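You operate a simulated robot arm through the tools that you are given. There is no shell and no other tool. Be economical: measure what you need, move in short steps, check, and stop when the job is done.

The job below is to be done with a simulated two-armed robot. You get a single attempt, and the scene is never put back.

JOB
Wipe up the spill on the top of the brick wall with the blue cloth and put it back.
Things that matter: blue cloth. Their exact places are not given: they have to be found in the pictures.

Only the result counts: the job must be done as asked and must still hold three seconds after the hand-in. Knocking over, shifting, dropping, spilling or breaking anything else fails it. Flat cloth is picked up by pressing the open fingertips on it (5 to 10 N) and closing them slowly along it; thin cloth reads only 2 to 8 mm in the jaws.

ROBOT AND FRAMES
Two 7-joint arms with two-finger parallel grippers on one trunk, on a base that drives. Base frame: it is fixed to the floor where the robot stands at the start and does not move with it; the origin is under the middle of the robot, x ahead of it, y to its left, z up; the surface under the hand at the start is at about z = 0.85. Units: m, degrees, N and s.
The left shoulder is at the start at [0.071, 0.156, 1.055], the right one opposite. Payload 3.91 kg a hand.
The TCP of each hand is the grasp point between the finger pads, 0.03 m short of the fingertips. In the tool frame z runs along the fingers and y along their closing line. Largest opening 0.11 m; finger width 0.02, thickness 0.01; the body of the gripper, 0.048 by 0.112 m, starts 0.055 m behind the TCP.
Orientation is that of the tool frame in the base frame, as [roll, pitch, yaw] about the fixed x, y, z axes, in that order (R = Rz(yaw) Ry(pitch) Rx(roll)). With the fingers straight down and closing along the base's y, the tool's x points along the base's -x, its y along +y and its z along -z.

CONTROLS
- The arms move only by the tool move_arm. It takes "left_series", "right_series" or both (then of equal length, played together; a hand with none holds still); each is a list that holds one entry, the list of rows, each a list of 7 numbers: the shift along the tool's x, y, z in m, then the turn, a rotation vector about the tool's x, y, z in degrees, then the opening, from 0 (shut) to 1 (fully open). In form: [[[x, y, z, rx, ry, rz, jaw], ...]]. A call has 1 to 10 rows; each row is the pose to reach, as a shift and turn from the pose commanded when the call began, along the tool's axes at that moment. Rows are played at 5 a second. More than 0.05 m and 8.6 degrees between two rows, or a gripper value outside its range, and nothing of the call is played. A pose out of reach is approached as far as the arm can. The call stops where the force on the tool passes 40 N (or 10 N more than at its start, if that is more) or the arm is blocked; 0.2 s more then pass. Each finger travels about 0.108 m/s and halts on what it meets, pressing with about 42 N; the grip force reading is that of the motor and also rises with nothing between the fingers. The clock runs only during rows and for 0.2 s after the last one: add rows that repeat a pose to give the fingers time. The reply holds the time, the measured pose of the TCP, the force on the tool along the base axes, the opening and the grip force, in the units named above and with some noise, with the torque about the TCP (base axes, N m) and any sound that the robot's microphone picked up.
- Cameras (640 x 400 px; columns grow to the right, rows downward): "scene" is now at [0.138, 0.015, 1.2994]; the picture's right is [0.28, -0.96, 0.00], its down [-0.55, -0.16, -0.82] and it looks along [0.79, 0.23, -0.57] (base axes); focal length 294 px, centre (320, 200). "left" rides on the left gripper at [0.072, -0.017, -0.103] in its tool frame; the picture's right is [0.23, 0.97, 0.00], its down [-0.76, 0.18, -0.62] and it looks along [-0.61, 0.14, 0.78] (tool axes); focal length 222 px, centre (320, 200). "right" rides on the right gripper at [0.072, 0.017, -0.103] in its tool frame; the picture's right is [-0.23, 0.97, 0.00], its down [-0.76, -0.18, -0.62] and it looks along [-0.61, -0.14, 0.78] (tool axes); focal length 222 px, centre (320, 200).
- capture(camera): a new picture of that camera. It takes no simulated time.
- move_column(by): slides the trunk up (or, below 0, down) by that many m; the arms and the scene camera ride with it, the base frame stays. It gives what a move gives, with no picture.
- steer(legs): drives the robot by 1 to 6 legs, each [ahead, left, turn to the left] in m, m and degrees, along the robot's own axes; the way and the turn of a leg run together, so that a leg with both is an arc; at most 1.5 m and 180 degrees a leg. The arms and the cameras ride along, it lands a little off, and it stops where it bumps. It gives what a move gives.
- head_to(pan, tilt): turns the head with the scene camera to pan (to the left, within 86 degrees either way) and tilt (down, from -29 to 69), counted from straight ahead of the robot. It gives what a move gives.
- pixel_to_xyz(camera, pixels): there is no depth. For up to 12 entries [column, row, z] of the newest picture of that camera ("zoom" is the newest enlarged one), the place [x, y] in the base frame at which the ray of that pixel passes the height z, good to about 0.003 m, but the place of the scene camera against the robot may be out by one fixed shift of up to 0.025 m in any direction. It takes no simulated time.
- zoom(camera, box): a new picture of the part [left, top, right, bottom] of that camera's present view, enlarged. It takes no simulated time.
- close_job(): hands the job in; it is judged then, once.

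Work in short steps. Measure before you move; look again where a grasp or a placing could have gone wrong, and mend it. You have 80 turns and 62 pictures in all, those below and enlarged ones among them. Open the grippers and draw the arms clear of the work before you hand the job in, unless the task says otherwise; then end with one line.

The tools are called after "Emit:" as a command line: name --argument value ..., lists and objects as JSON in quotes. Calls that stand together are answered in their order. move_arm: Moves the arms, as the interface text tells. Its arguments: {"type":"object","properties":{"left_series":{"type":"array"},"right_series":{"type":"array"}},"required":[]} The other tools are called the same way: move_column (by) slides the trunk up or down; steer (legs) drives the base; head_to (pan, tilt) turns the head that bears the scene camera; capture (camera) takes a picture; pixel_to_xyz (camera, pixels) gives the place at which the rays of pixels pass given heights; zoom (camera, box) takes an enlarged picture of a part of a camera's view; close_job () hands the job in.

At the start:

```text
t: 0.0
left_eef_pos: [0.6255, 0.6286, 1.0847]
left_ee_rot: [180.0, 0.0, -179.9]
left_contact_force: [0.2, 0.0, -0.7]
left_ft_torque: [0.02, 0.01, -0.03]
left_width: 0.1101
left_grip_force: 0.1
right_eef_pos: [0.6385, -0.0477, 1.0861]
right_ee_rot: [179.9, 0.0, -180.0]
right_contact_force: [0.2, -0.5, 0.1]
right_ft_torque: [0.0, -0.04, 0.03]
right_width: 0.1101
right_grip_force: 0.1
trunk travel left (down, up): [-0.5, 0.44]
robot x, y, heading: [0.0007, -0.0022, 0.1]
head pan, tilt: [16.0, 34.6]
```

scene: 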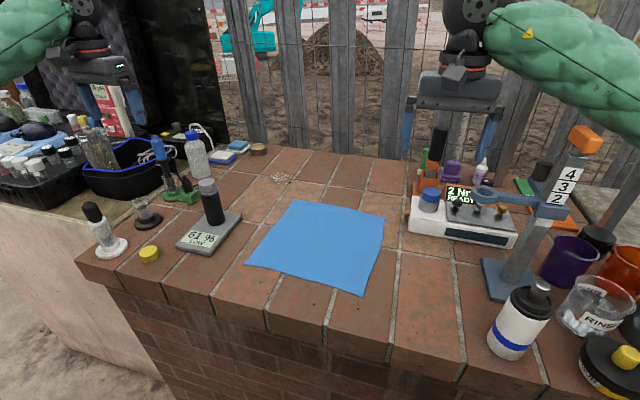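
right: 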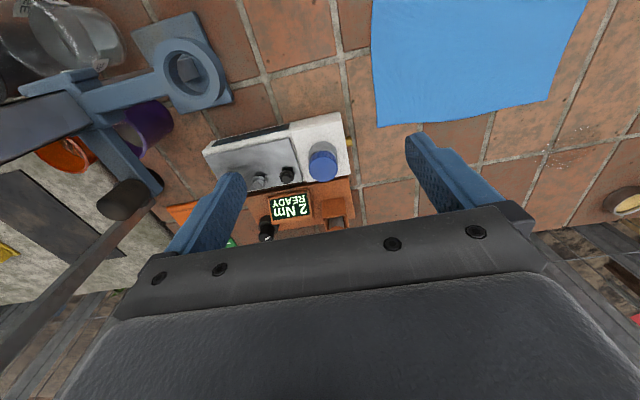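
left: 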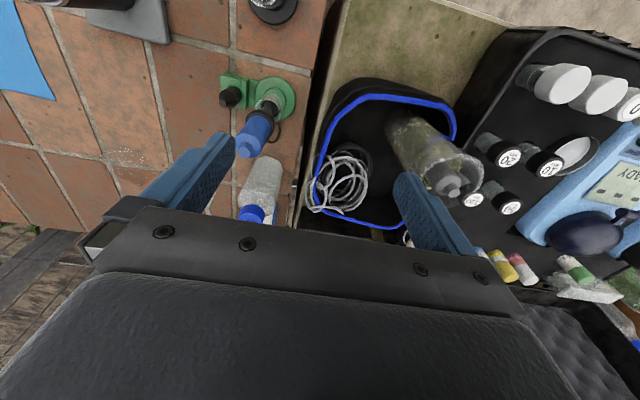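

The blue cloth lies at about (322,243) in the scene view, and there are white specks near (280,178) that may be the spill. I zoom in on both.

Emit:
zoom --camera "scene" --box '[220, 140, 420, 300]'

Emit:
zoom --camera "scene" --box '[240, 155, 320, 205]'

Emit:
pixel_to_xyz --camera "scene" --pixels '[[280, 178, 0.85], [294, 200, 0.85], [385, 217, 0.85], [360, 296, 0.85], [246, 264, 0.85], [270, 174, 0.85], [292, 182, 0.85]]'

Emit:
pixel_to_xyz --camera "right" --pixels '[[570, 160, 0.85], [378, 126, 0.85], [545, 101, 0.85]]'

Emit:
pixel_to_xyz --camera "left" --pixels '[[122, 156, 0.85], [53, 99, 0.85]]'

```text
2.50 times, centred on (320, 220) of scene
```

zoom: 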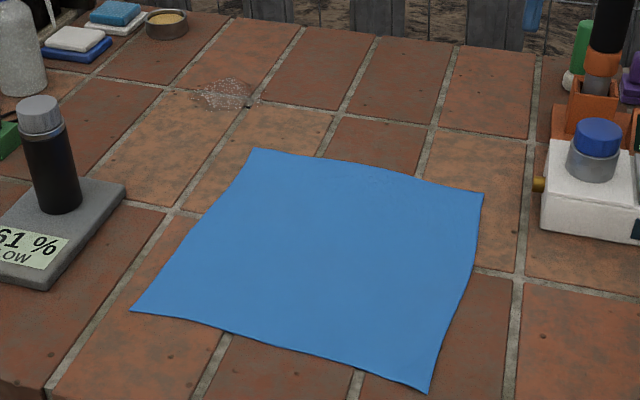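

```text
8.00 times, centred on (280, 180) of scene
```

zoom: 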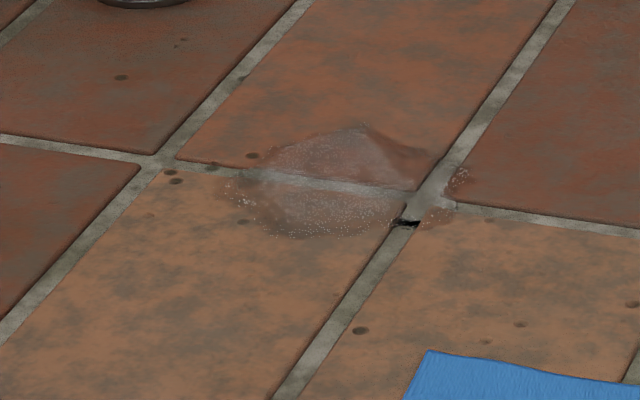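

```text
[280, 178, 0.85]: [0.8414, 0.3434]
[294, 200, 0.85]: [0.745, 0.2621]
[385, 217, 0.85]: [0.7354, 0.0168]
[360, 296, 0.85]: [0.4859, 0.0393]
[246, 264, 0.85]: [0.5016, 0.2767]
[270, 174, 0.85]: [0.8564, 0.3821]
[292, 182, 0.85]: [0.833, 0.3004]
```

```text
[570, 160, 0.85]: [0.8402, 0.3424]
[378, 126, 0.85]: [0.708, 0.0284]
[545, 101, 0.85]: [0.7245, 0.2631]
```

```text
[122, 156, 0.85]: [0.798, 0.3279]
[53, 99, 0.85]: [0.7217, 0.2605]
```

The hand cameras put the cloth's far-left corner at about (0.723, 0.262), while the scene camera gives (0.745, 0.262). So the scene view is off by about +0.02 in x. I measure the neighbours of the spill and the wall's far edge.

Emit:
pixel_to_xyz --camera "scene" --pixels '[[242, 213, 0.86], [212, 254, 0.85], [176, 246, 0.85], [258, 155, 0.85], [199, 178, 0.85], [199, 199, 0.85], [330, 152, 0.85], [240, 145, 0.85], [410, 226, 0.85], [268, 177, 0.85], [299, 178, 0.85], [285, 171, 0.85]]'

Emit:
zoom --camera "left" --box '[0, 60, 240, 210]'

Emit:
zoom --camera "right" --box '[480, 100, 640, 200]'

```text
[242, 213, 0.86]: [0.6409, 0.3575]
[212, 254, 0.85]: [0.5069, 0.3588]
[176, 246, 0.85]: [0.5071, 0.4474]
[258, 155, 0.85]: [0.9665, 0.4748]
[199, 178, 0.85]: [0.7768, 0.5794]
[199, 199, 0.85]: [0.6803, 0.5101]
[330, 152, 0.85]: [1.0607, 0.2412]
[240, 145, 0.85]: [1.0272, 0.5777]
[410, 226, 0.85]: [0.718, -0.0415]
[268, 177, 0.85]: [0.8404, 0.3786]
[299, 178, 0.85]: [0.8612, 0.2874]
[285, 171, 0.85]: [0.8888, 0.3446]
```

```text
2.67 times, centred on (120, 135) of left
```

zoom: 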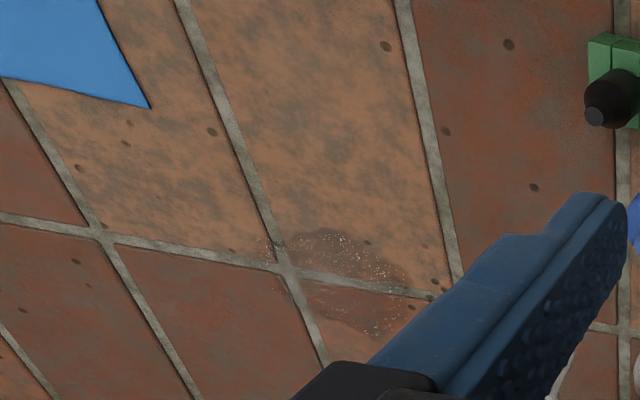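

```text
4.00 times, centred on (560, 150) of right
```

zoom: 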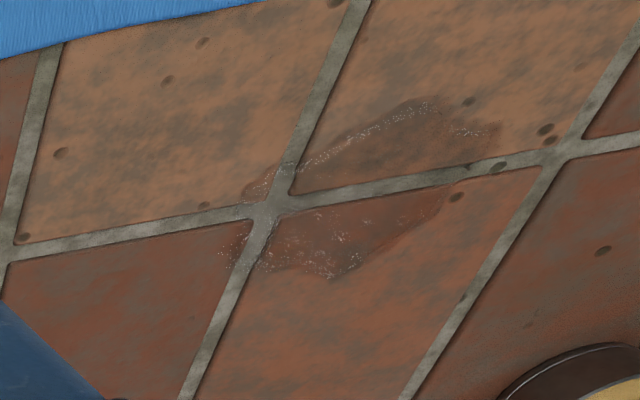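

The spill is a patch straddling the grout crossing, and both hand cameras show its outline. I convert the outline to base coordinates.

Emit:
pixel_to_xyz --camera "left" --pixels '[[98, 150, 0.85], [122, 145, 0.85], [152, 162, 0.85], [155, 178, 0.85], [140, 185, 0.85], [106, 163, 0.85], [108, 160, 0.85]]'

Emit:
pixel_to_xyz --camera "right" --pixels '[[541, 149, 0.85], [538, 164, 0.85], [563, 169, 0.85], [591, 150, 0.85], [605, 132, 0.85], [587, 124, 0.85], [547, 151, 0.85]]'

Emit:
pixel_to_xyz --camera "scene" --pixels '[[292, 181, 0.85]]'

```text
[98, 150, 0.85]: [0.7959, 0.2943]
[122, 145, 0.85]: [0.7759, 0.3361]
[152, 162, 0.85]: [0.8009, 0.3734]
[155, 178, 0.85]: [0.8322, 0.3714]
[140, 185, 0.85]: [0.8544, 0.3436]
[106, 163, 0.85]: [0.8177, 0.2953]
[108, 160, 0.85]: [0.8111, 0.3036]
```

```text
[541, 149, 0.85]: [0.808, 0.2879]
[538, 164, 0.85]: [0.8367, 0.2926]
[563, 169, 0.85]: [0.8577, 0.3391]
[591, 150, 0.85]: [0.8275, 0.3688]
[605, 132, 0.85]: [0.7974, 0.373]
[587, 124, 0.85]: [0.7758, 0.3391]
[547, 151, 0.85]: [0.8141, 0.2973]
```

```text
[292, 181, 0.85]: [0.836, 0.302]
```

The spill measured by both hands spans x 0.775–0.858 and y 0.285–0.378, centred at about (0.817, 0.335). The left hand will pinch the cloth inside its far-left corner at about (0.68, 0.22), so I traverse there at the present height.

Emit:
move_arm --left_series '[[[-0.006, -0.046, 0, 0, 0, 0, 1], [-0.012, -0.092, 0, 0, 0, 0, 0.9], [-0.018, -0.138, 0, 0, 0, 0, 0.8], [-0.024, -0.184, 0, 0, 0, 0, 0.7], [-0.03, -0.23, 0, 0, 0, 0, 0.6], [-0.036, -0.276, 0, 0, 0, 0, 0.55], [-0.042, -0.322, 0, 0, 0, 0, 0.55], [-0.048, -0.368, 0, 0, 0, 0, 0.55], [-0.0545, -0.4086, 0, 0, 0, 0, 0.55], [-0.0545, -0.4086, 0.04, 0, 0, 0, 0.55]]]'

Emit:
capture --camera "left"

```text
t: 2.2
left_eef_pos: [0.6781, 0.2202, 1.0419]
left_ee_rot: [-179.9, 0.0, 179.9]
left_contact_force: [0.3, 0.1, 0.3]
left_ft_torque: [-0.02, -0.02, -0.03]
left_width: 0.0604
left_grip_force: 0.1
right_eef_pos: [0.639, -0.0458, 1.0855]
right_ee_rot: [-179.9, -0.2, -180.0]
right_contact_force: [0.1, 1.0, -0.2]
right_ft_torque: [-0.05, 0.0, 0.01]
right_width: 0.11
right_grip_force: 0.1
trunk travel left (down, up): [-0.5, 0.44]
robot x, y, heading: [-0.0027, 0.0023, 0.1]
head pan, tilt: [16.0, 34.6]
```

```text
54 pictures are left
```

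left: 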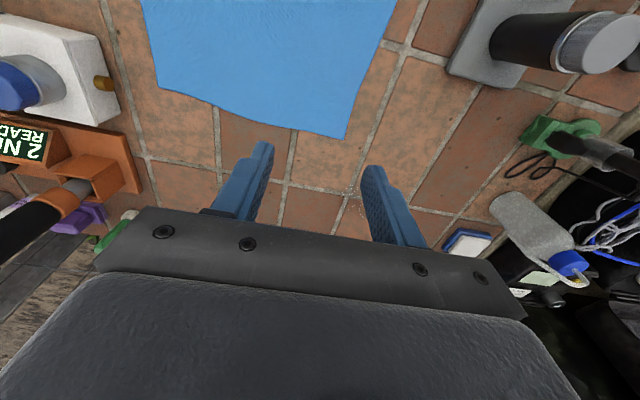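

The cloth corner is at (345,138) in the left view. I confirm its place and that of the neighbouring edge points before descending.

Emit:
pixel_to_xyz --camera "left" --pixels '[[345, 138, 0.852], [270, 124, 0.852], [370, 70, 0.852], [157, 88, 0.852], [396, 0, 0.852]]'

Emit:
move_arm --left_series '[[[0, 0, 0.04, 0, 0, 0, 0.55], [0, 0, 0.08, 0, 0, 0, 0.55], [0, 0, 0.11, 0, 0, 0, 0.55], [0, 0, 0.14, 0, 0, 0, 0.55]]]'

```text
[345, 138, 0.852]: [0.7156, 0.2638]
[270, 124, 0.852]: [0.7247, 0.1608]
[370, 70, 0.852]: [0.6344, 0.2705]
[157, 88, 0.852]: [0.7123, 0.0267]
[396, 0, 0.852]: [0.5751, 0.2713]
```

```text
t: 3.2
left_eef_pos: [0.6755, 0.2169, 0.9026]
left_ee_rot: [-179.9, 0.1, 179.8]
left_contact_force: [-0.5, -0.8, -1.4]
left_ft_torque: [-0.01, 0.02, -0.01]
left_width: 0.0605
left_grip_force: 0.0
right_eef_pos: [0.6367, -0.0494, 1.085]
right_ee_rot: [-180.0, 0.0, 180.0]
right_contact_force: [-0.5, -0.5, 0.7]
right_ft_torque: [-0.04, -0.01, 0.03]
right_width: 0.11
right_grip_force: 0.1
trunk travel left (down, up): [-0.5, 0.44]
robot x, y, heading: [0.0022, 0.0018, -0.0]
head pan, tilt: [16.0, 34.6]
```

The fingertips are at z≈0.873, about 2 cm above the cloth. I go down in fine rows and watch for a press.

Emit:
move_arm --left_series '[[[0, 0, 0.01, 0, 0, 0, 0.55], [0, 0, 0.016, 0, 0, 0, 0.55], [0, 0, 0.019, 0, 0, 0, 0.55], [0, 0, 0.021, 0, 0, 0, 0.55]]]'

```text
t: 4.2
left_eef_pos: [0.6797, 0.2197, 0.9011]
left_ee_rot: [-179.8, 1.4, -179.8]
left_contact_force: [0.9, 0.2, 0.2]
left_ft_torque: [-0.01, 0.03, 0.0]
left_width: 0.0606
left_grip_force: 0.1
right_eef_pos: [0.6334, -0.0498, 1.0904]
right_ee_rot: [179.8, 0.3, 180.0]
right_contact_force: [0.1, -0.2, -0.2]
right_ft_torque: [0.0, 0.01, 0.01]
right_width: 0.1103
right_grip_force: 0.2
trunk travel left (down, up): [-0.5, 0.44]
robot x, y, heading: [-0.0008, 0.0052, 0.1]
head pan, tilt: [16.0, 34.6]
```

The hand did not descend: z stayed at 0.901 with 1.4° of pitch and no force, so something limits the arm. I look at the scene.

Emit:
capture --camera "scene"

Emit:
capture --camera "left"

```text
53 pictures are left
```

scene: 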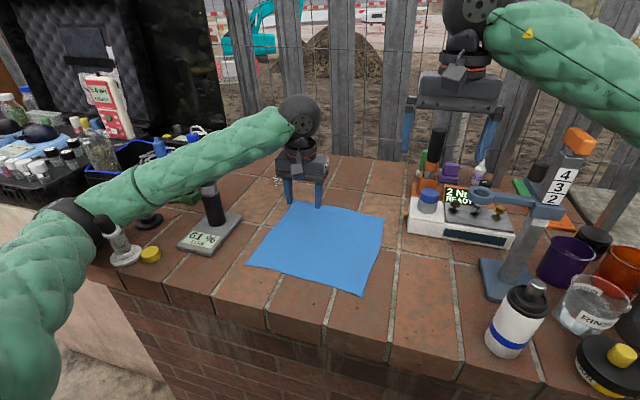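

```text
52 pictures are left
```

left: 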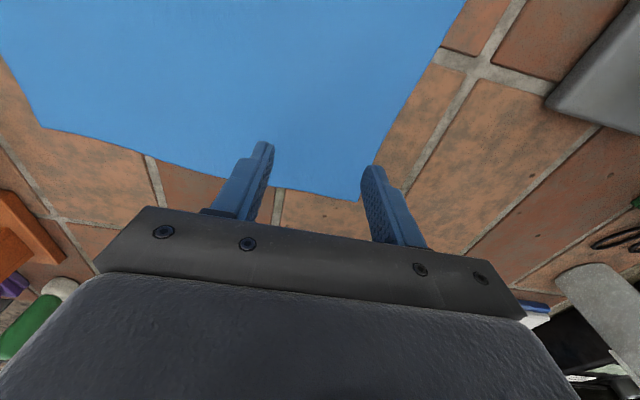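

The arm's elbow runs close to the black handle of the "61 %" device. I zoom to see whether it touches.

Emit:
zoom --camera "scene" --box '[60, 120, 260, 270]'

```text
2.67 times, centred on (160, 195) of scene
```

zoom: 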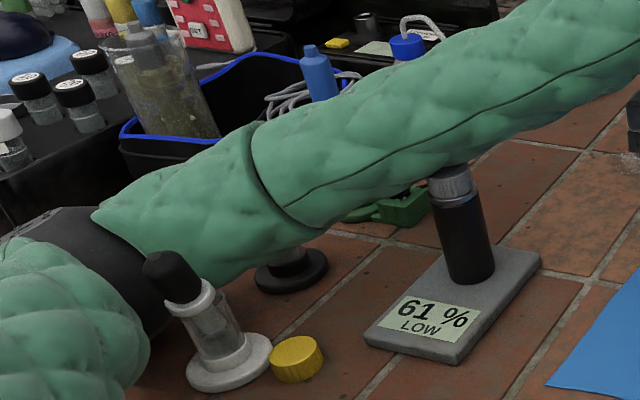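

The forearm sits right on top of the black handle, and the handle's pixels show it has not shifted. I raise the trunk so that the elbow and forearm clear it, which lifts the hand too.

Emit:
move_column --by 0.22

Emit:
capture --camera "scene"

```text
t: 6.5
left_eef_pos: [0.6806, 0.22, 1.104]
left_ee_rot: [-179.9, -0.1, -180.0]
left_contact_force: [-0.8, -0.3, -0.5]
left_ft_torque: [0.02, 0.01, 0.01]
left_width: 0.0606
left_grip_force: 0.0
right_eef_pos: [0.6396, -0.0482, 1.3057]
right_ee_rot: [-179.9, 0.1, -180.0]
right_contact_force: [0.5, -0.6, 0.3]
right_ft_torque: [-0.01, -0.04, -0.05]
right_width: 0.1101
right_grip_force: 0.1
trunk travel left (down, up): [-0.72, 0.22]
robot x, y, heading: [0.0024, 0.0027, 0.1]
head pan, tilt: [16.0, 34.6]
```

```text
50 pictures are left
```

scene: 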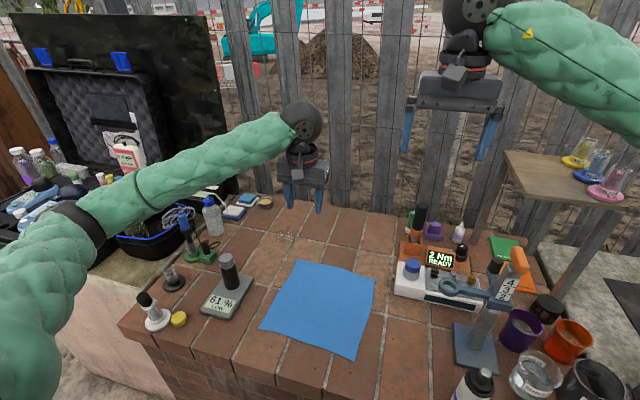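

The device and handle are undisturbed. I descend again stepwise with the higher trunk and check clearance.

Emit:
move_arm --left_series '[[[0, 0, 0.04, 0, 0, 0, 0.55], [0, 0, 0.08, 0, 0, 0, 0.55], [0, 0, 0.12, 0, 0, 0, 0.55], [0, 0, 0.16, 0, 0, 0, 0.55]]]'

Emit:
capture --camera "scene"

```text
t: 7.5
left_eef_pos: [0.6805, 0.2197, 0.9448]
left_ee_rot: [-180.0, -0.2, -179.9]
left_contact_force: [0.1, -0.4, 0.1]
left_ft_torque: [0.02, 0.0, -0.03]
left_width: 0.0607
left_grip_force: 0.1
right_eef_pos: [0.6386, -0.0467, 1.3047]
right_ee_rot: [-179.9, -0.2, -180.0]
right_contact_force: [-0.3, -0.3, -0.2]
right_ft_torque: [0.01, 0.0, 0.01]
right_width: 0.1099
right_grip_force: 0.1
trunk travel left (down, up): [-0.72, 0.22]
robot x, y, heading: [0.0028, -0.0033, -0.0]
head pan, tilt: [16.0, 34.6]
```

```text
49 pictures are left
```

scene: 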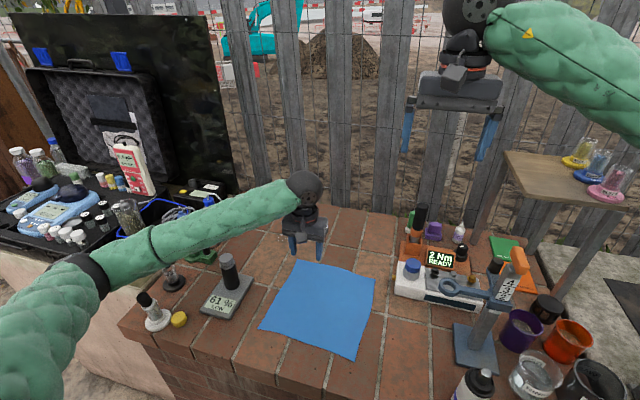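

The forearm's lower edge now passes just above the handle top at (228,257), and I still need about 6 cm more down. I raise the trunk another 0.12 for margin.

Emit:
move_column --by 0.12

Emit:
move_arm --left_series '[[[0, 0, 0.04, 0, 0, 0, 0.55], [0, 0, 0.08, 0, 0, 0, 0.55], [0, 0, 0.12, 0, 0, 0, 0.55], [0, 0, 0.15, 0, 0, 0, 0.55], [0, 0, 0.165, 0, 0, 0, 0.55]]]'

Emit:
capture --camera "scene"

```text
t: 9.0
left_eef_pos: [0.6819, 0.2194, 1.0651]
left_ee_rot: [180.0, 0.0, 180.0]
left_contact_force: [0.3, 0.0, -0.3]
left_ft_torque: [-0.03, 0.0, -0.02]
left_width: 0.0605
left_grip_force: 0.0
right_eef_pos: [0.6393, -0.0487, 1.4239]
right_ee_rot: [-179.9, 0.0, -180.0]
right_contact_force: [0.5, 0.0, 0.3]
right_ft_torque: [0.0, 0.01, 0.0]
right_width: 0.1101
right_grip_force: 0.1
trunk travel left (down, up): [-0.84, 0.1]
robot x, y, heading: [0.0005, -0.0016, -0.0]
head pan, tilt: [16.0, 34.6]
```

```text
t: 10.2
left_eef_pos: [0.6803, 0.2197, 0.8981]
left_ee_rot: [180.0, 0.1, 180.0]
left_contact_force: [-0.2, 0.1, -0.3]
left_ft_torque: [-0.01, 0.02, -0.04]
left_width: 0.0604
left_grip_force: 0.0
right_eef_pos: [0.6398, -0.0484, 1.4244]
right_ee_rot: [-180.0, 0.0, -180.0]
right_contact_force: [-0.1, 0.0, 1.0]
right_ft_torque: [-0.02, 0.01, 0.0]
right_width: 0.1101
right_grip_force: 0.0
trunk travel left (down, up): [-0.84, 0.1]
robot x, y, heading: [0.0008, -0.0007, 0.0]
head pan, tilt: [16.0, 34.6]
```

```text
48 pictures are left
```

scene: 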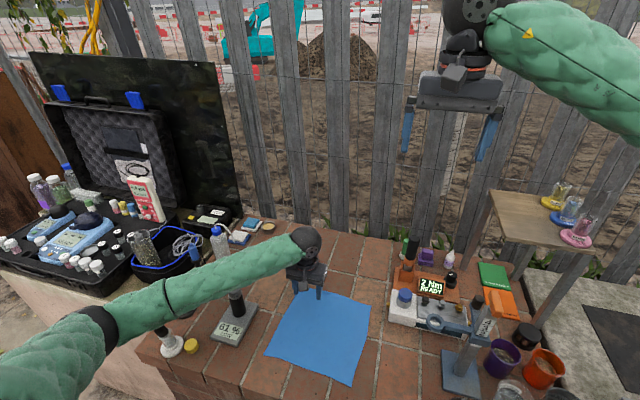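

There is no contact and the arm moves freely at z 0.898. I press down in small rows onto the cloth.

Emit:
move_arm --left_series '[[[0, 0, 0.01, 0, 0, 0, 0.55], [0, 0, 0.015, 0, 0, 0, 0.55], [0, 0, 0.018, 0, 0, 0, 0.55], [0, 0, 0.019, 0, 0, 0, 0.55], [0, 0, 0.019, 0, 0, 0, 0.55]]]'

```text
t: 11.4
left_eef_pos: [0.6796, 0.2198, 0.8826]
left_ee_rot: [-180.0, 0.0, -180.0]
left_contact_force: [-1.1, -0.3, 6.4]
left_ft_torque: [0.21, 0.05, 0.01]
left_width: 0.0604
left_grip_force: 0.0
right_eef_pos: [0.6382, -0.0462, 1.4259]
right_ee_rot: [-180.0, -0.1, -180.0]
right_contact_force: [-1.0, 0.0, -0.6]
right_ft_torque: [0.0, 0.0, -0.04]
right_width: 0.11
right_grip_force: 0.2
trunk travel left (down, up): [-0.84, 0.1]
robot x, y, heading: [0.0014, -0.0013, -0.1]
head pan, tilt: [16.0, 34.6]
```

The press is 6.4 N, which is inside the 5–10 N range. I close slowly along the cloth.

Emit:
move_arm --left_series '[[[0, 0, 0, 0, 0, 0, 0.48], [0, 0, 0, 0, 0, 0, 0.41], [0, 0, 0, 0, 0, 0, 0.34], [0, 0, 0, 0, 0, 0, 0.27], [0, 0, 0, 0, 0, 0, 0.2], [0, 0, 0, 0, 0, 0, 0.13], [0, 0, 0, 0, 0, 0, 0.06], [0, 0, 0, 0, 0, 0, 0], [0, 0, 0, 0, 0, 0, 0], [0, 0, 0, 0, 0, 0, 0]]]'

Emit:
capture --camera "left"

```text
t: 13.6
left_eef_pos: [0.6795, 0.2202, 0.8812]
left_ee_rot: [180.0, 0.0, -179.9]
left_contact_force: [0.1, -0.5, 10.0]
left_ft_torque: [0.03, -0.02, -0.02]
left_width: 0.0024
left_grip_force: 41.7
right_eef_pos: [0.6379, -0.048, 1.4256]
right_ee_rot: [180.0, 0.0, 180.0]
right_contact_force: [-0.9, 0.2, 0.1]
right_ft_torque: [0.0, 0.02, -0.04]
right_width: 0.11
right_grip_force: 0.0
trunk travel left (down, up): [-0.84, 0.1]
robot x, y, heading: [-0.0008, -0.0003, -0.1]
head pan, tilt: [16.0, 34.6]
```

```text
47 pictures are left
```

left: 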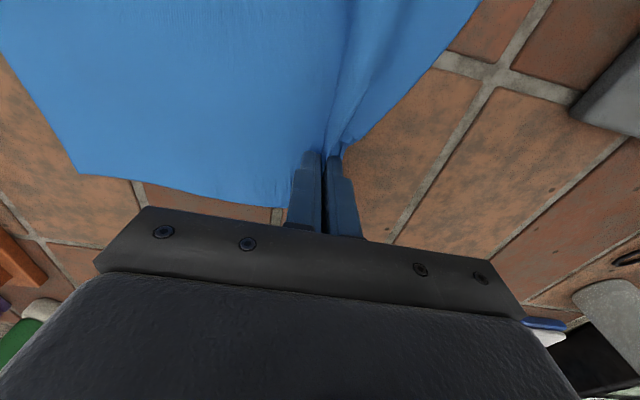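

The jaws read 2.4 mm and the cloth is gathered between the tips. I lift slowly and check that it is held.

Emit:
move_arm --left_series '[[[0, 0, -0.015, 0, 0, 0, 0], [0, 0, -0.03, 0, 0, 0, 0], [0, 0, -0.05, 0, 0, 0, 0], [0, 0, -0.075, 0, 0, 0, 0], [0, 0, -0.1, 0, 0, 0, 0], [0, 0, -0.13, 0, 0, 0, 0], [0, 0, -0.16, 0, 0, 0, 0], [0, 0, -0.19, 0, 0, 0, 0], [0, 0, -0.22, 0, 0, 0, 0]]]'

Emit:
capture --camera "scene"

```text
t: 15.6
left_eef_pos: [0.681, 0.2192, 1.1023]
left_ee_rot: [180.0, -0.1, 179.9]
left_contact_force: [-0.3, 0.2, 0.1]
left_ft_torque: [-0.04, 0.0, 0.0]
left_width: 0.0022
left_grip_force: 41.2
right_eef_pos: [0.6385, -0.0479, 1.4245]
right_ee_rot: [179.9, 0.0, -179.9]
right_contact_force: [0.5, -0.5, 0.0]
right_ft_torque: [0.0, 0.02, 0.03]
right_width: 0.1098
right_grip_force: 0.0
trunk travel left (down, up): [-0.84, 0.1]
robot x, y, heading: [-0.0013, -0.0007, 0.1]
head pan, tilt: [16.0, 34.6]
```

```text
46 pictures are left
```

scene: 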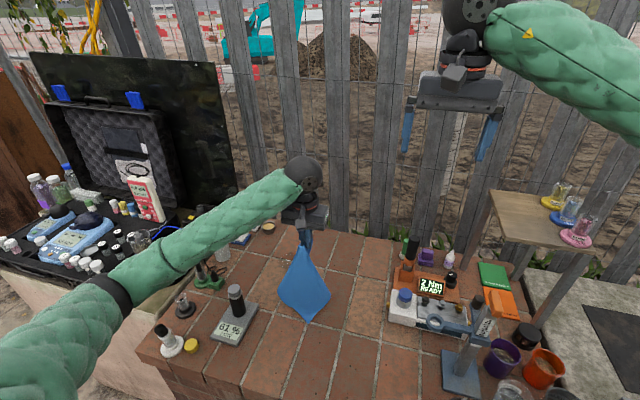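

The cloth hangs from the corner with its tail near (312,320). I carry it diagonally toward the spill while lowering, so it lays out behind the hand.

Emit:
move_arm --left_series '[[[-0.02, 0.017, 0.0, 0, 0, 0, 0], [-0.04, 0.034, 0.01, 0, 0, 0, 0], [-0.06, 0.051, 0.03, 0, 0, 0, 0], [-0.08, 0.068, 0.055, 0, 0, 0, 0], [-0.1, 0.085, 0.08, 0, 0, 0, 0], [-0.12, 0.102, 0.105, 0, 0, 0, 0], [-0.14, 0.119, 0.13, 0, 0, 0, 0], [-0.155, 0.13, 0.15, 0, 0, 0, 0], [-0.165, 0.14, 0.17, 0, 0, 0, 0]]]'

Emit:
capture --camera "scene"

Emit:
capture --camera "left"

```text
t: 17.6
left_eef_pos: [0.8452, 0.36, 0.9319]
left_ee_rot: [-180.0, -0.1, -179.9]
left_contact_force: [-0.5, -0.1, -1.2]
left_ft_torque: [0.01, -0.01, -0.03]
left_width: 0.0021
left_grip_force: 42.0
right_eef_pos: [0.6384, -0.0477, 1.4239]
right_ee_rot: [180.0, -0.1, -180.0]
right_contact_force: [0.2, -0.2, 0.3]
right_ft_torque: [-0.01, 0.01, 0.01]
right_width: 0.1101
right_grip_force: 0.0
trunk travel left (down, up): [-0.84, 0.1]
robot x, y, heading: [0.0006, -0.0004, -0.0]
head pan, tilt: [16.0, 34.6]
```

```text
45 pictures are left
```

scene: 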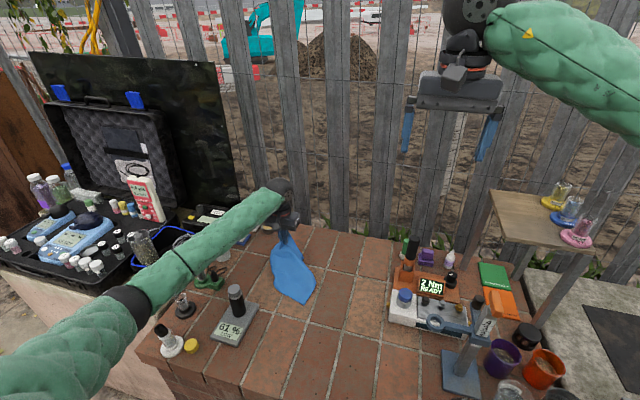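

```text
44 pictures are left
```

left: 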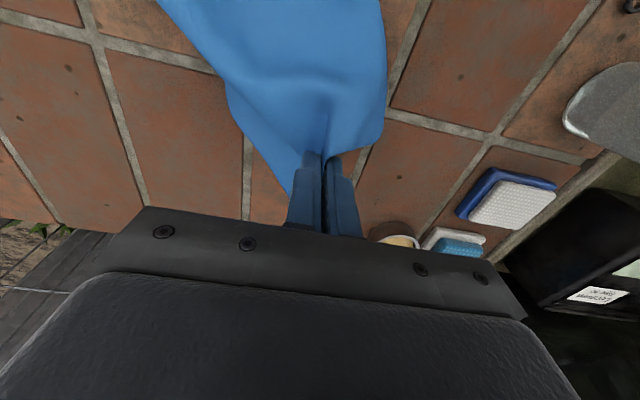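

The cloth lies over the spill area with the device untouched. I lower to press it on the bricks.

Emit:
move_arm --left_series '[[[0, 0, 0.02, 0, 0, 0, 0], [0, 0, 0.035, 0, 0, 0, 0], [0, 0, 0.045, 0, 0, 0, 0], [0, 0, 0.049, 0, 0, 0, 0], [0, 0, 0.051, 0, 0, 0, 0]]]'

```text
t: 18.8
left_eef_pos: [0.8454, 0.3607, 0.8811]
left_ee_rot: [-180.0, 0.0, -180.0]
left_contact_force: [1.9, 0.9, 8.3]
left_ft_torque: [0.07, -0.06, -0.02]
left_width: 0.0022
left_grip_force: 41.7
right_eef_pos: [0.6385, -0.0484, 1.4262]
right_ee_rot: [180.0, 0.1, -179.9]
right_contact_force: [-0.3, -0.3, 0.9]
right_ft_torque: [0.05, -0.02, -0.03]
right_width: 0.1098
right_grip_force: 0.2
trunk travel left (down, up): [-0.84, 0.1]
robot x, y, heading: [0.0015, 0.0003, 0.1]
head pan, tilt: [16.0, 34.6]
```

The press is 8.3 N at (0.845, 0.361). I wipe in raster strokes along x, starting at the y≈0.38 side.

Emit:
move_arm --left_series '[[[-0.015, 0.02, 0, 0, 0, 0, 0], [0.02, 0.02, 0, 0, 0, 0, 0], [0.05, 0.02, 0, 0, 0, 0, 0], [0.075, 0.02, 0, 0, 0, 0, 0], [0.075, 0.0, 0, 0, 0, 0, 0], [0.045, 0.0, 0, 0, 0, 0, 0], [0.015, 0.0, 0, 0, 0, 0, 0], [-0.018, 0.0, 0, 0, 0, 0, 0], [-0.018, -0.02, 0, 0, 0, 0, 0]]]'

Emit:
move_arm --left_series '[[[0.03, 0, 0, 0, 0, 0, 0], [0.06, 0, 0, 0, 0, 0, 0], [0.093, 0, 0, 0, 0, 0, 0], [0.093, -0.02, 0, 0, 0, 0, 0], [0.06, -0.02, 0, 0, 0, 0, 0], [0.03, -0.02, 0, 0, 0, 0, 0], [-0.005, -0.02, 0, 0, 0, 0, 0], [0.0, -0.04, 0, 0, 0, 0, 0], [0.04, -0.04, 0, 0, 0, 0, 0], [0.08, -0.04, 0, 0, 0, 0, 0]]]'

Emit:
capture --camera "scene"

Emit:
capture --camera "left"

```text
t: 20.8
left_eef_pos: [0.8618, 0.3397, 0.8818]
left_ee_rot: [180.0, 0.0, 180.0]
left_contact_force: [1.8, 1.2, 12.1]
left_ft_torque: [0.13, -0.08, -0.03]
left_width: 0.0019
left_grip_force: 41.9
right_eef_pos: [0.6376, -0.0484, 1.4259]
right_ee_rot: [-180.0, 0.1, -180.0]
right_contact_force: [0.3, 0.2, -0.6]
right_ft_torque: [-0.01, -0.03, 0.01]
right_width: 0.1099
right_grip_force: 0.0
trunk travel left (down, up): [-0.84, 0.1]
robot x, y, heading: [-0.0015, -0.0007, 0.0]
head pan, tilt: [16.0, 34.6]
```

```text
t: 23.0
left_eef_pos: [0.7817, 0.2913, 0.8851]
left_ee_rot: [-180.0, 0.2, 179.7]
left_contact_force: [0.6, -0.3, 0.4]
left_ft_torque: [0.0, -0.02, -0.03]
left_width: 0.0025
left_grip_force: 42.0
right_eef_pos: [0.6357, -0.0524, 1.426]
right_ee_rot: [179.9, 0.1, 179.9]
right_contact_force: [0.6, -0.3, 0.6]
right_ft_torque: [-0.02, -0.01, 0.01]
right_width: 0.1099
right_grip_force: 0.0
trunk travel left (down, up): [-0.84, 0.1]
robot x, y, heading: [0.0015, -0.0007, -0.2]
head pan, tilt: [16.0, 34.6]
```

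```text
43 pictures are left
```

scene: 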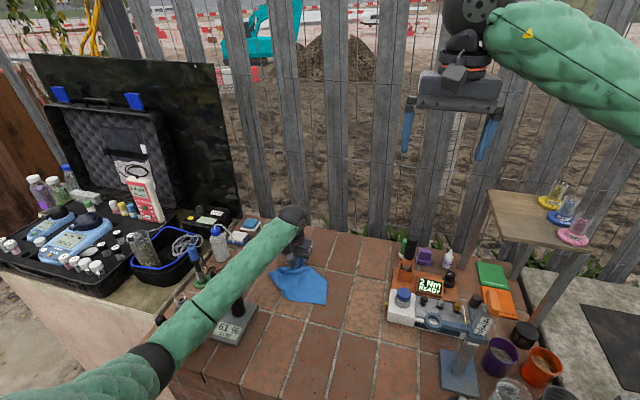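

```text
42 pictures are left
```

left: 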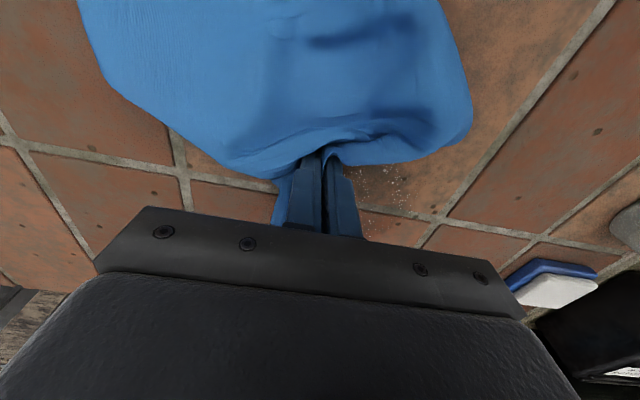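

The hand reads z 0.885 with no force and y is 9 mm off, so the forearm may be leaning on the handle again. I raise the hand to free it and look.

Emit:
move_arm --left_series '[[[0, 0, -0.03, 0, 0, 0, 0], [-0.02, 0.02, -0.08, 0, 0, 0, 0], [-0.03, 0.03, -0.13, 0, 0, 0, 0], [-0.03, 0.03, -0.17, 0, 0, 0, 0]]]'

Emit:
capture --camera "scene"

Emit:
capture --camera "left"

```text
refused: row 2 steps farther than a row can; nothing moved
```

```text
41 pictures are left
```

scene: 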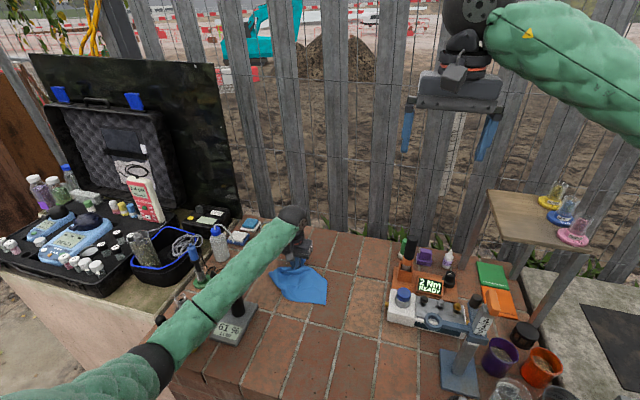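

```text
40 pictures are left
```

left: 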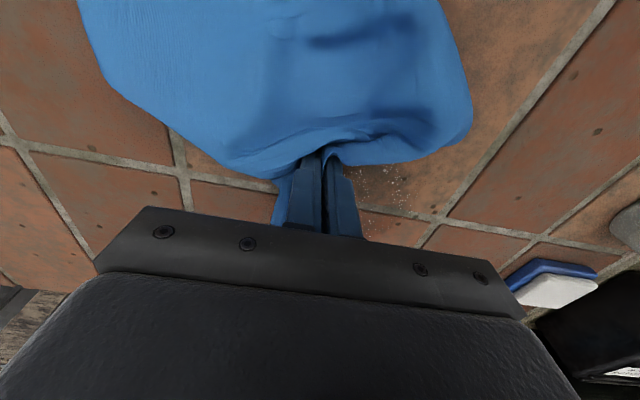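

The lift was refused because one row was too long. I repeat it with shorter rows.

Emit:
move_arm --left_series '[[[-0.01, 0.01, -0.03, 0, 0, 0, 0], [-0.02, 0.02, -0.07, 0, 0, 0, 0], [-0.03, 0.03, -0.11, 0, 0, 0, 0], [-0.04, 0.04, -0.15, 0, 0, 0, 0], [-0.04, 0.04, -0.19, 0, 0, 0, 0]]]'

Emit:
capture --camera "scene"

Emit:
capture --camera "left"

```text
t: 24.2
left_eef_pos: [0.8251, 0.3398, 1.0685]
left_ee_rot: [179.9, 0.0, -180.0]
left_contact_force: [0.0, -0.9, 0.0]
left_ft_torque: [0.03, -0.02, -0.02]
left_width: 0.0021
left_grip_force: 41.7
right_eef_pos: [0.6386, -0.049, 1.426]
right_ee_rot: [-180.0, 0.0, -179.9]
right_contact_force: [0.0, 0.3, -0.6]
right_ft_torque: [-0.02, -0.02, -0.02]
right_width: 0.11
right_grip_force: 0.1
trunk travel left (down, up): [-0.84, 0.1]
robot x, y, heading: [0.0025, -0.0025, -0.2]
head pan, tilt: [16.0, 34.6]
```

```text
39 pictures are left
```

scene: 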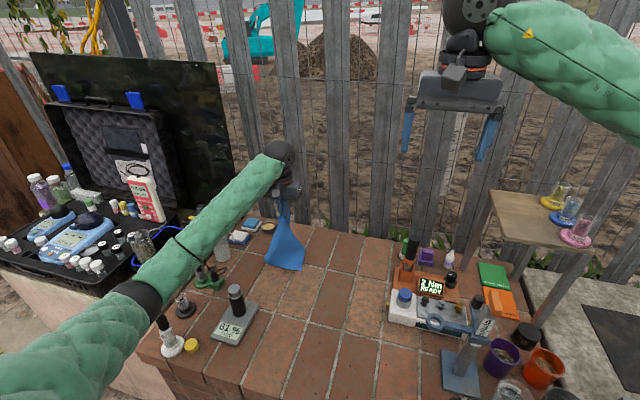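

```text
38 pictures are left
```

left: 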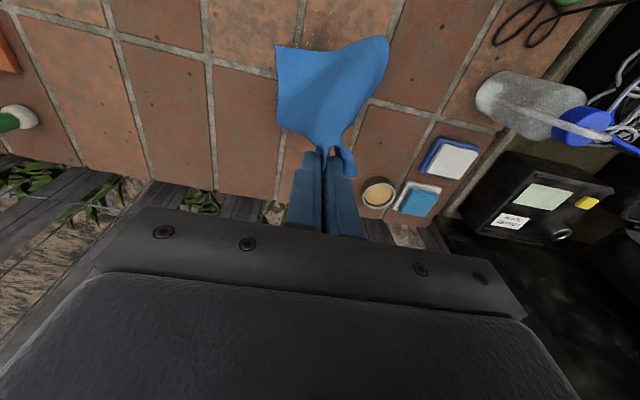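

The handle and device remain where they were. I raise the trunk fully for more clearance, then check what remains of the spill.

Emit:
move_column --by 0.1

Emit:
capture --camera "left"

Emit:
zoom --camera "scene" --box '[200, 210, 340, 300]'

```text
t: 25.6
left_eef_pos: [0.8259, 0.3402, 1.1673]
left_ee_rot: [-179.9, 0.0, 179.9]
left_contact_force: [0.2, -0.7, 0.3]
left_ft_torque: [0.0, -0.02, 0.02]
left_width: 0.0022
left_grip_force: 41.8
right_eef_pos: [0.6396, -0.0486, 1.5248]
right_ee_rot: [-180.0, -0.1, -180.0]
right_contact_force: [0.1, 0.5, 0.3]
right_ft_torque: [0.04, -0.01, -0.05]
right_width: 0.1102
right_grip_force: 0.0
trunk travel left (down, up): [-0.94, 0.0]
robot x, y, heading: [0.0026, -0.0005, 0.2]
head pan, tilt: [16.0, 34.6]
```

```text
37 pictures are left
```

left: 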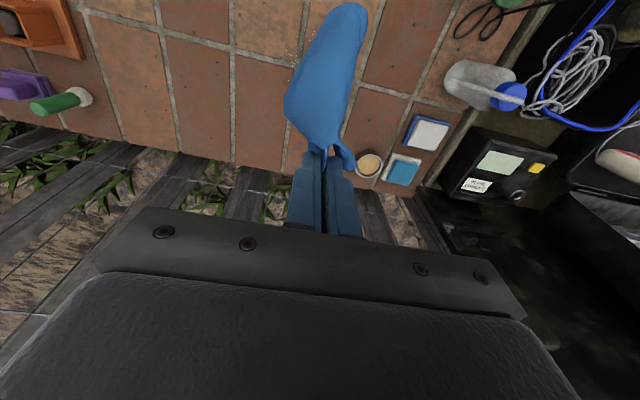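

```text
4.44 times, centred on (270, 255) of scene
```

zoom: 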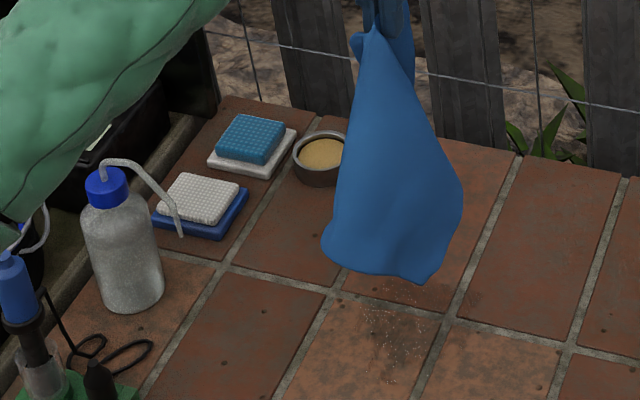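

Some specks remain near (400,330) in the zoom. I check the spill from the right hand's camera, which has an unblocked view.

Emit:
capture --camera "right"

Emit:
zoom --camera "right" --box '[400, 80, 560, 180]'

```text
35 pictures are left
```

right: 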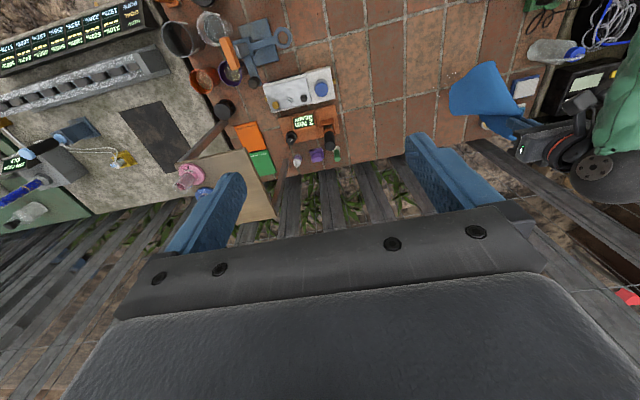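

```text
4.00 times, centred on (480, 130) of right
```

zoom: 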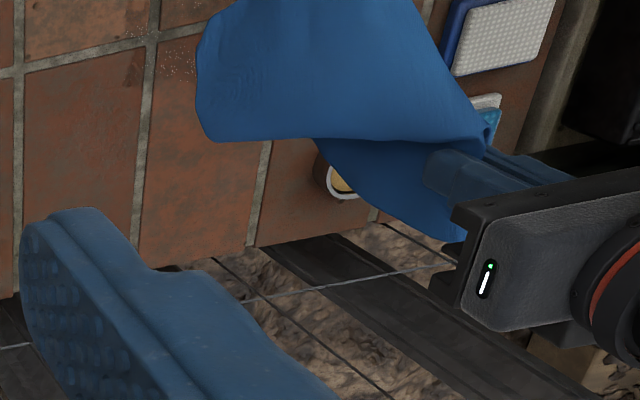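

Specks are left mainly around the grout crossing. I lay the cloth down over the spill again with the trunk fully raised.

Emit:
move_arm --left_series '[[[0.026, -0.02, 0.02, 0, 0, 0, 0], [0.02, -0.02, 0.06, 0, 0, 0, 0], [0.012, -0.015, 0.1, 0, 0, 0, 0], [0.004, -0.008, 0.14, 0, 0, 0, 0], [-0.006, 0.0, 0.18, 0, 0, 0, 0], [-0.014, 0.01, 0.22, 0, 0, 0, 0], [-0.022, 0.02, 0.26, 0, 0, 0, 0], [-0.022, 0.02, 0.28, 0, 0, 0, 0], [-0.022, 0.02, 0.286, 0, 0, 0, 0]]]'

Emit:
capture --camera "scene"

```text
t: 27.6
left_eef_pos: [0.848, 0.3603, 0.8834]
left_ee_rot: [-180.0, 0.1, -179.9]
left_contact_force: [3.0, 0.7, 9.9]
left_ft_torque: [-0.06, -0.01, 0.01]
left_width: 0.0024
left_grip_force: 42.2
right_eef_pos: [0.637, -0.0491, 1.5257]
right_ee_rot: [-180.0, 0.0, 180.0]
right_contact_force: [-0.6, 0.1, 0.1]
right_ft_torque: [0.0, 0.01, -0.02]
right_width: 0.1102
right_grip_force: 0.0
trunk travel left (down, up): [-0.94, 0.0]
robot x, y, heading: [-0.0013, -0.0006, 0.1]
head pan, tilt: [16.0, 34.6]
```

```text
33 pictures are left
```

scene: 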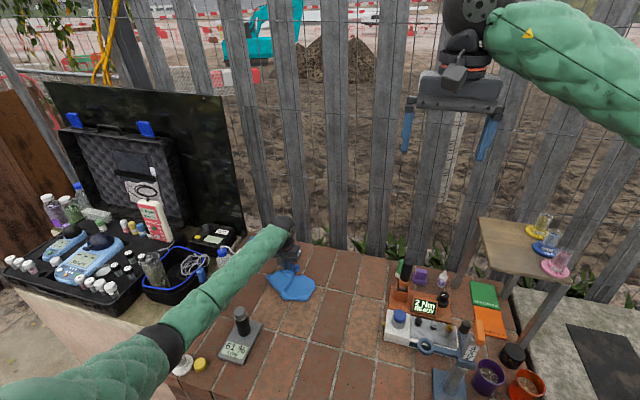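

The press is 9.9 N and the handle at (241,320) is clear. I wipe again in raster strokes, checking the force between calls.

Emit:
move_arm --left_series '[[[0.025, 0, 0, 0, 0, 0, 0], [0.05, 0, 0, 0, 0, 0, 0], [0.072, -0.005, 0, 0, 0, 0, 0], [0.072, -0.02, 0, 0, 0, 0, 0], [0.045, -0.02, 0, 0, 0, 0, 0], [0.015, -0.02, 0, 0, 0, 0, 0], [-0.01, -0.02, 0, 0, 0, 0, 0], [-0.01, -0.04, 0, 0, 0, 0, 0], [0.015, -0.04, 0, 0, 0, 0, 0], [0.04, -0.04, 0, 0, 0, 0, 0]]]'

Emit:
move_arm --left_series '[[[0.02, 0, 0, 0, 0, 0, 0], [0.035, 0, 0, 0, 0, 0, 0], [0.035, -0.02, 0, 0, 0, 0, 0], [0.01, -0.02, 0, 0, 0, 0, 0], [-0.02, -0.02, 0, 0, 0, 0, 0], [-0.05, -0.02, 0, 0, 0, 0, 0], [-0.05, -0.035, 0, 0, 0, 0, 0], [-0.02, -0.035, 0, 0, 0, 0, 0], [0.01, -0.035, 0, 0, 0, 0, 0]]]'

Emit:
capture --camera "left"

Emit:
capture --camera "scene"

```text
t: 29.8
left_eef_pos: [0.8043, 0.3214, 0.8823]
left_ee_rot: [-179.9, 0.0, -180.0]
left_contact_force: [-0.1, 0.3, 2.4]
left_ft_torque: [0.01, 0.01, 0.0]
left_width: 0.002
left_grip_force: 41.6
right_eef_pos: [0.6378, -0.0478, 1.5264]
right_ee_rot: [-179.9, 0.1, -180.0]
right_contact_force: [-0.5, -1.4, -0.3]
right_ft_torque: [-0.01, 0.0, 0.01]
right_width: 0.1098
right_grip_force: 0.1
trunk travel left (down, up): [-0.94, 0.0]
robot x, y, heading: [0.0003, 0.0033, 0.0]
head pan, tilt: [16.0, 34.6]
```

```text
t: 31.8
left_eef_pos: [0.7956, 0.2827, 0.8846]
left_ee_rot: [180.0, 0.1, -179.9]
left_contact_force: [-0.2, 0.4, -0.5]
left_ft_torque: [0.0, 0.05, 0.04]
left_width: 0.0023
left_grip_force: 42.0
right_eef_pos: [0.6375, -0.0491, 1.5259]
right_ee_rot: [180.0, -0.1, -179.9]
right_contact_force: [0.8, 0.0, 0.4]
right_ft_torque: [-0.01, -0.03, -0.03]
right_width: 0.1101
right_grip_force: 0.0
trunk travel left (down, up): [-0.94, 0.0]
robot x, y, heading: [0.0, -0.0009, 0.1]
head pan, tilt: [16.0, 34.6]
```

```text
32 pictures are left
```

left: 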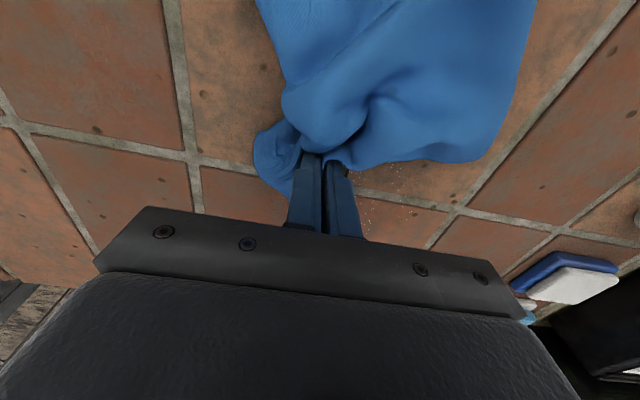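

```text
31 pictures are left
```

scene: 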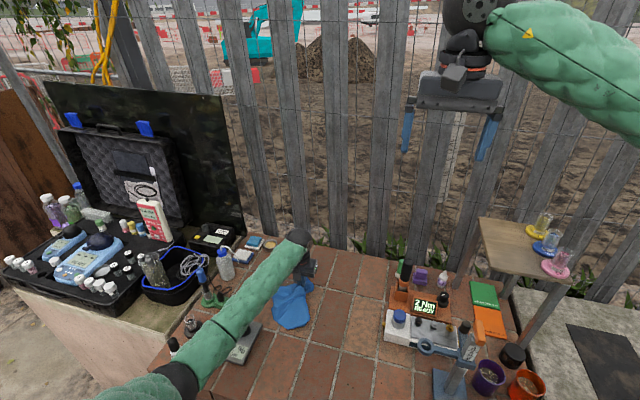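

Contact faded to about 0 N here, so I need a few millimetres more press. I locate the specks still visible near (365,178) and (395,210) in the left view.

Emit:
zoom --camera "left" --box '[320, 130, 480, 230]'

Emit:
pixel_to_xyz --camera "left" --pixels '[[365, 178, 0.85], [395, 185, 0.85], [370, 215, 0.85], [412, 212, 0.85]]'

```text
4.00 times, centred on (400, 180) of left
```

zoom: 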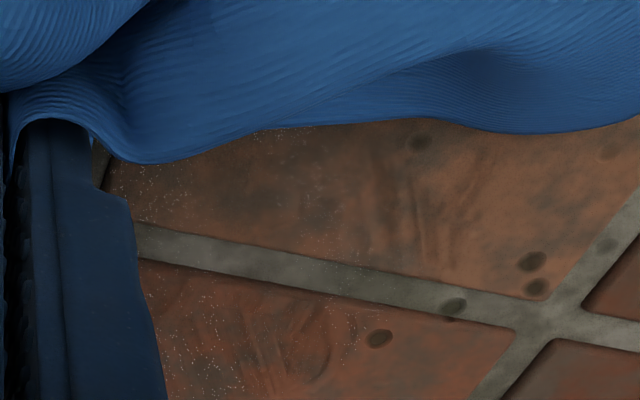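

```text
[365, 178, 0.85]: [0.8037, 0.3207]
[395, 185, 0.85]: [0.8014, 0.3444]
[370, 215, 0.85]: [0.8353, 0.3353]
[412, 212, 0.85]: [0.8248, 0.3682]
```

The spill is thinning with wiping streaks, and light specks remain at x 0.80–0.85, y 0.30–0.37. I wipe with crosswise strokes pressed about 3 mm deeper.

Emit:
move_arm --left_series '[[[0.01, 0, 0.003, 0, 0, 0, 0], [0.01, 0.04, 0.003, 0, 0, 0, 0], [0.01, 0.085, 0.003, 0, 0, 0, 0], [-0.008, 0.085, 0.003, 0, 0, 0, 0], [-0.008, 0.045, 0.003, 0, 0, 0, 0], [-0.008, 0.005, 0.003, 0, 0, 0, 0], [-0.023, 0.005, 0.003, 0, 0, 0, 0], [-0.023, 0.045, 0.003, 0, 0, 0, 0], [-0.023, 0.085, 0.003, 0, 0, 0, 0]]]'

Emit:
move_arm --left_series '[[[-0.015, 0, 0, 0, 0, 0, 0], [-0.015, -0.04, 0, 0, 0, 0, 0], [-0.015, -0.08, 0, 0, 0, 0, 0], [-0.028, -0.08, 0, 0, 0, 0, 0], [-0.028, -0.04, 0, 0, 0, 0, 0], [-0.028, 0, 0, 0, 0, 0, 0], [-0.042, 0, 0, 0, 0, 0, 0], [-0.042, -0.04, 0, 0, 0, 0, 0], [-0.042, -0.08, 0, 0, 0, 0, 0]]]'

Emit:
capture --camera "left"

```text
t: 33.9
left_eef_pos: [0.8222, 0.3687, 0.8813]
left_ee_rot: [180.0, 0.2, 179.9]
left_contact_force: [-5.6, -1.0, 23.7]
left_ft_torque: [0.12, 0.21, 0.02]
left_width: 0.0025
left_grip_force: 42.1
right_eef_pos: [0.6387, -0.0494, 1.5253]
right_ee_rot: [179.9, 0.0, 179.9]
right_contact_force: [0.4, -0.6, -1.1]
right_ft_torque: [0.01, 0.03, 0.0]
right_width: 0.1102
right_grip_force: 0.1
trunk travel left (down, up): [-0.94, 0.0]
robot x, y, heading: [-0.002, -0.0029, -0.2]
head pan, tilt: [16.0, 34.6]
stopped in row 9 (left hand): the force on the tool passed its limit at 42 N (the readings are from after the stop); the commanded pose is now the measured one
```

```text
t: 35.6
left_eef_pos: [0.8639, 0.355, 0.8806]
left_ee_rot: [179.8, 0.4, 179.9]
left_contact_force: [-5.1, -1.5, 22.8]
left_ft_torque: [-0.04, 0.2, -0.02]
left_width: 0.0022
left_grip_force: 41.7
right_eef_pos: [0.639, -0.0506, 1.5251]
right_ee_rot: [179.9, 0.0, 180.0]
right_contact_force: [0.0, 0.7, -0.6]
right_ft_torque: [0.0, 0.05, 0.0]
right_width: 0.11
right_grip_force: 0.0
trunk travel left (down, up): [-0.94, 0.0]
robot x, y, heading: [0.0031, -0.0, 0.1]
head pan, tilt: [16.0, 34.6]
stopped in row 8 (left hand): the force on the tool passed its limit at 41 N (the readings are from after the stop); the commanded pose is now the measured one
```

```text
29 pictures are left
```

left: 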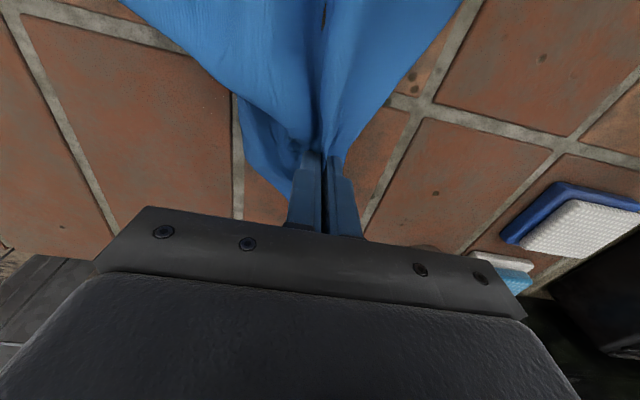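

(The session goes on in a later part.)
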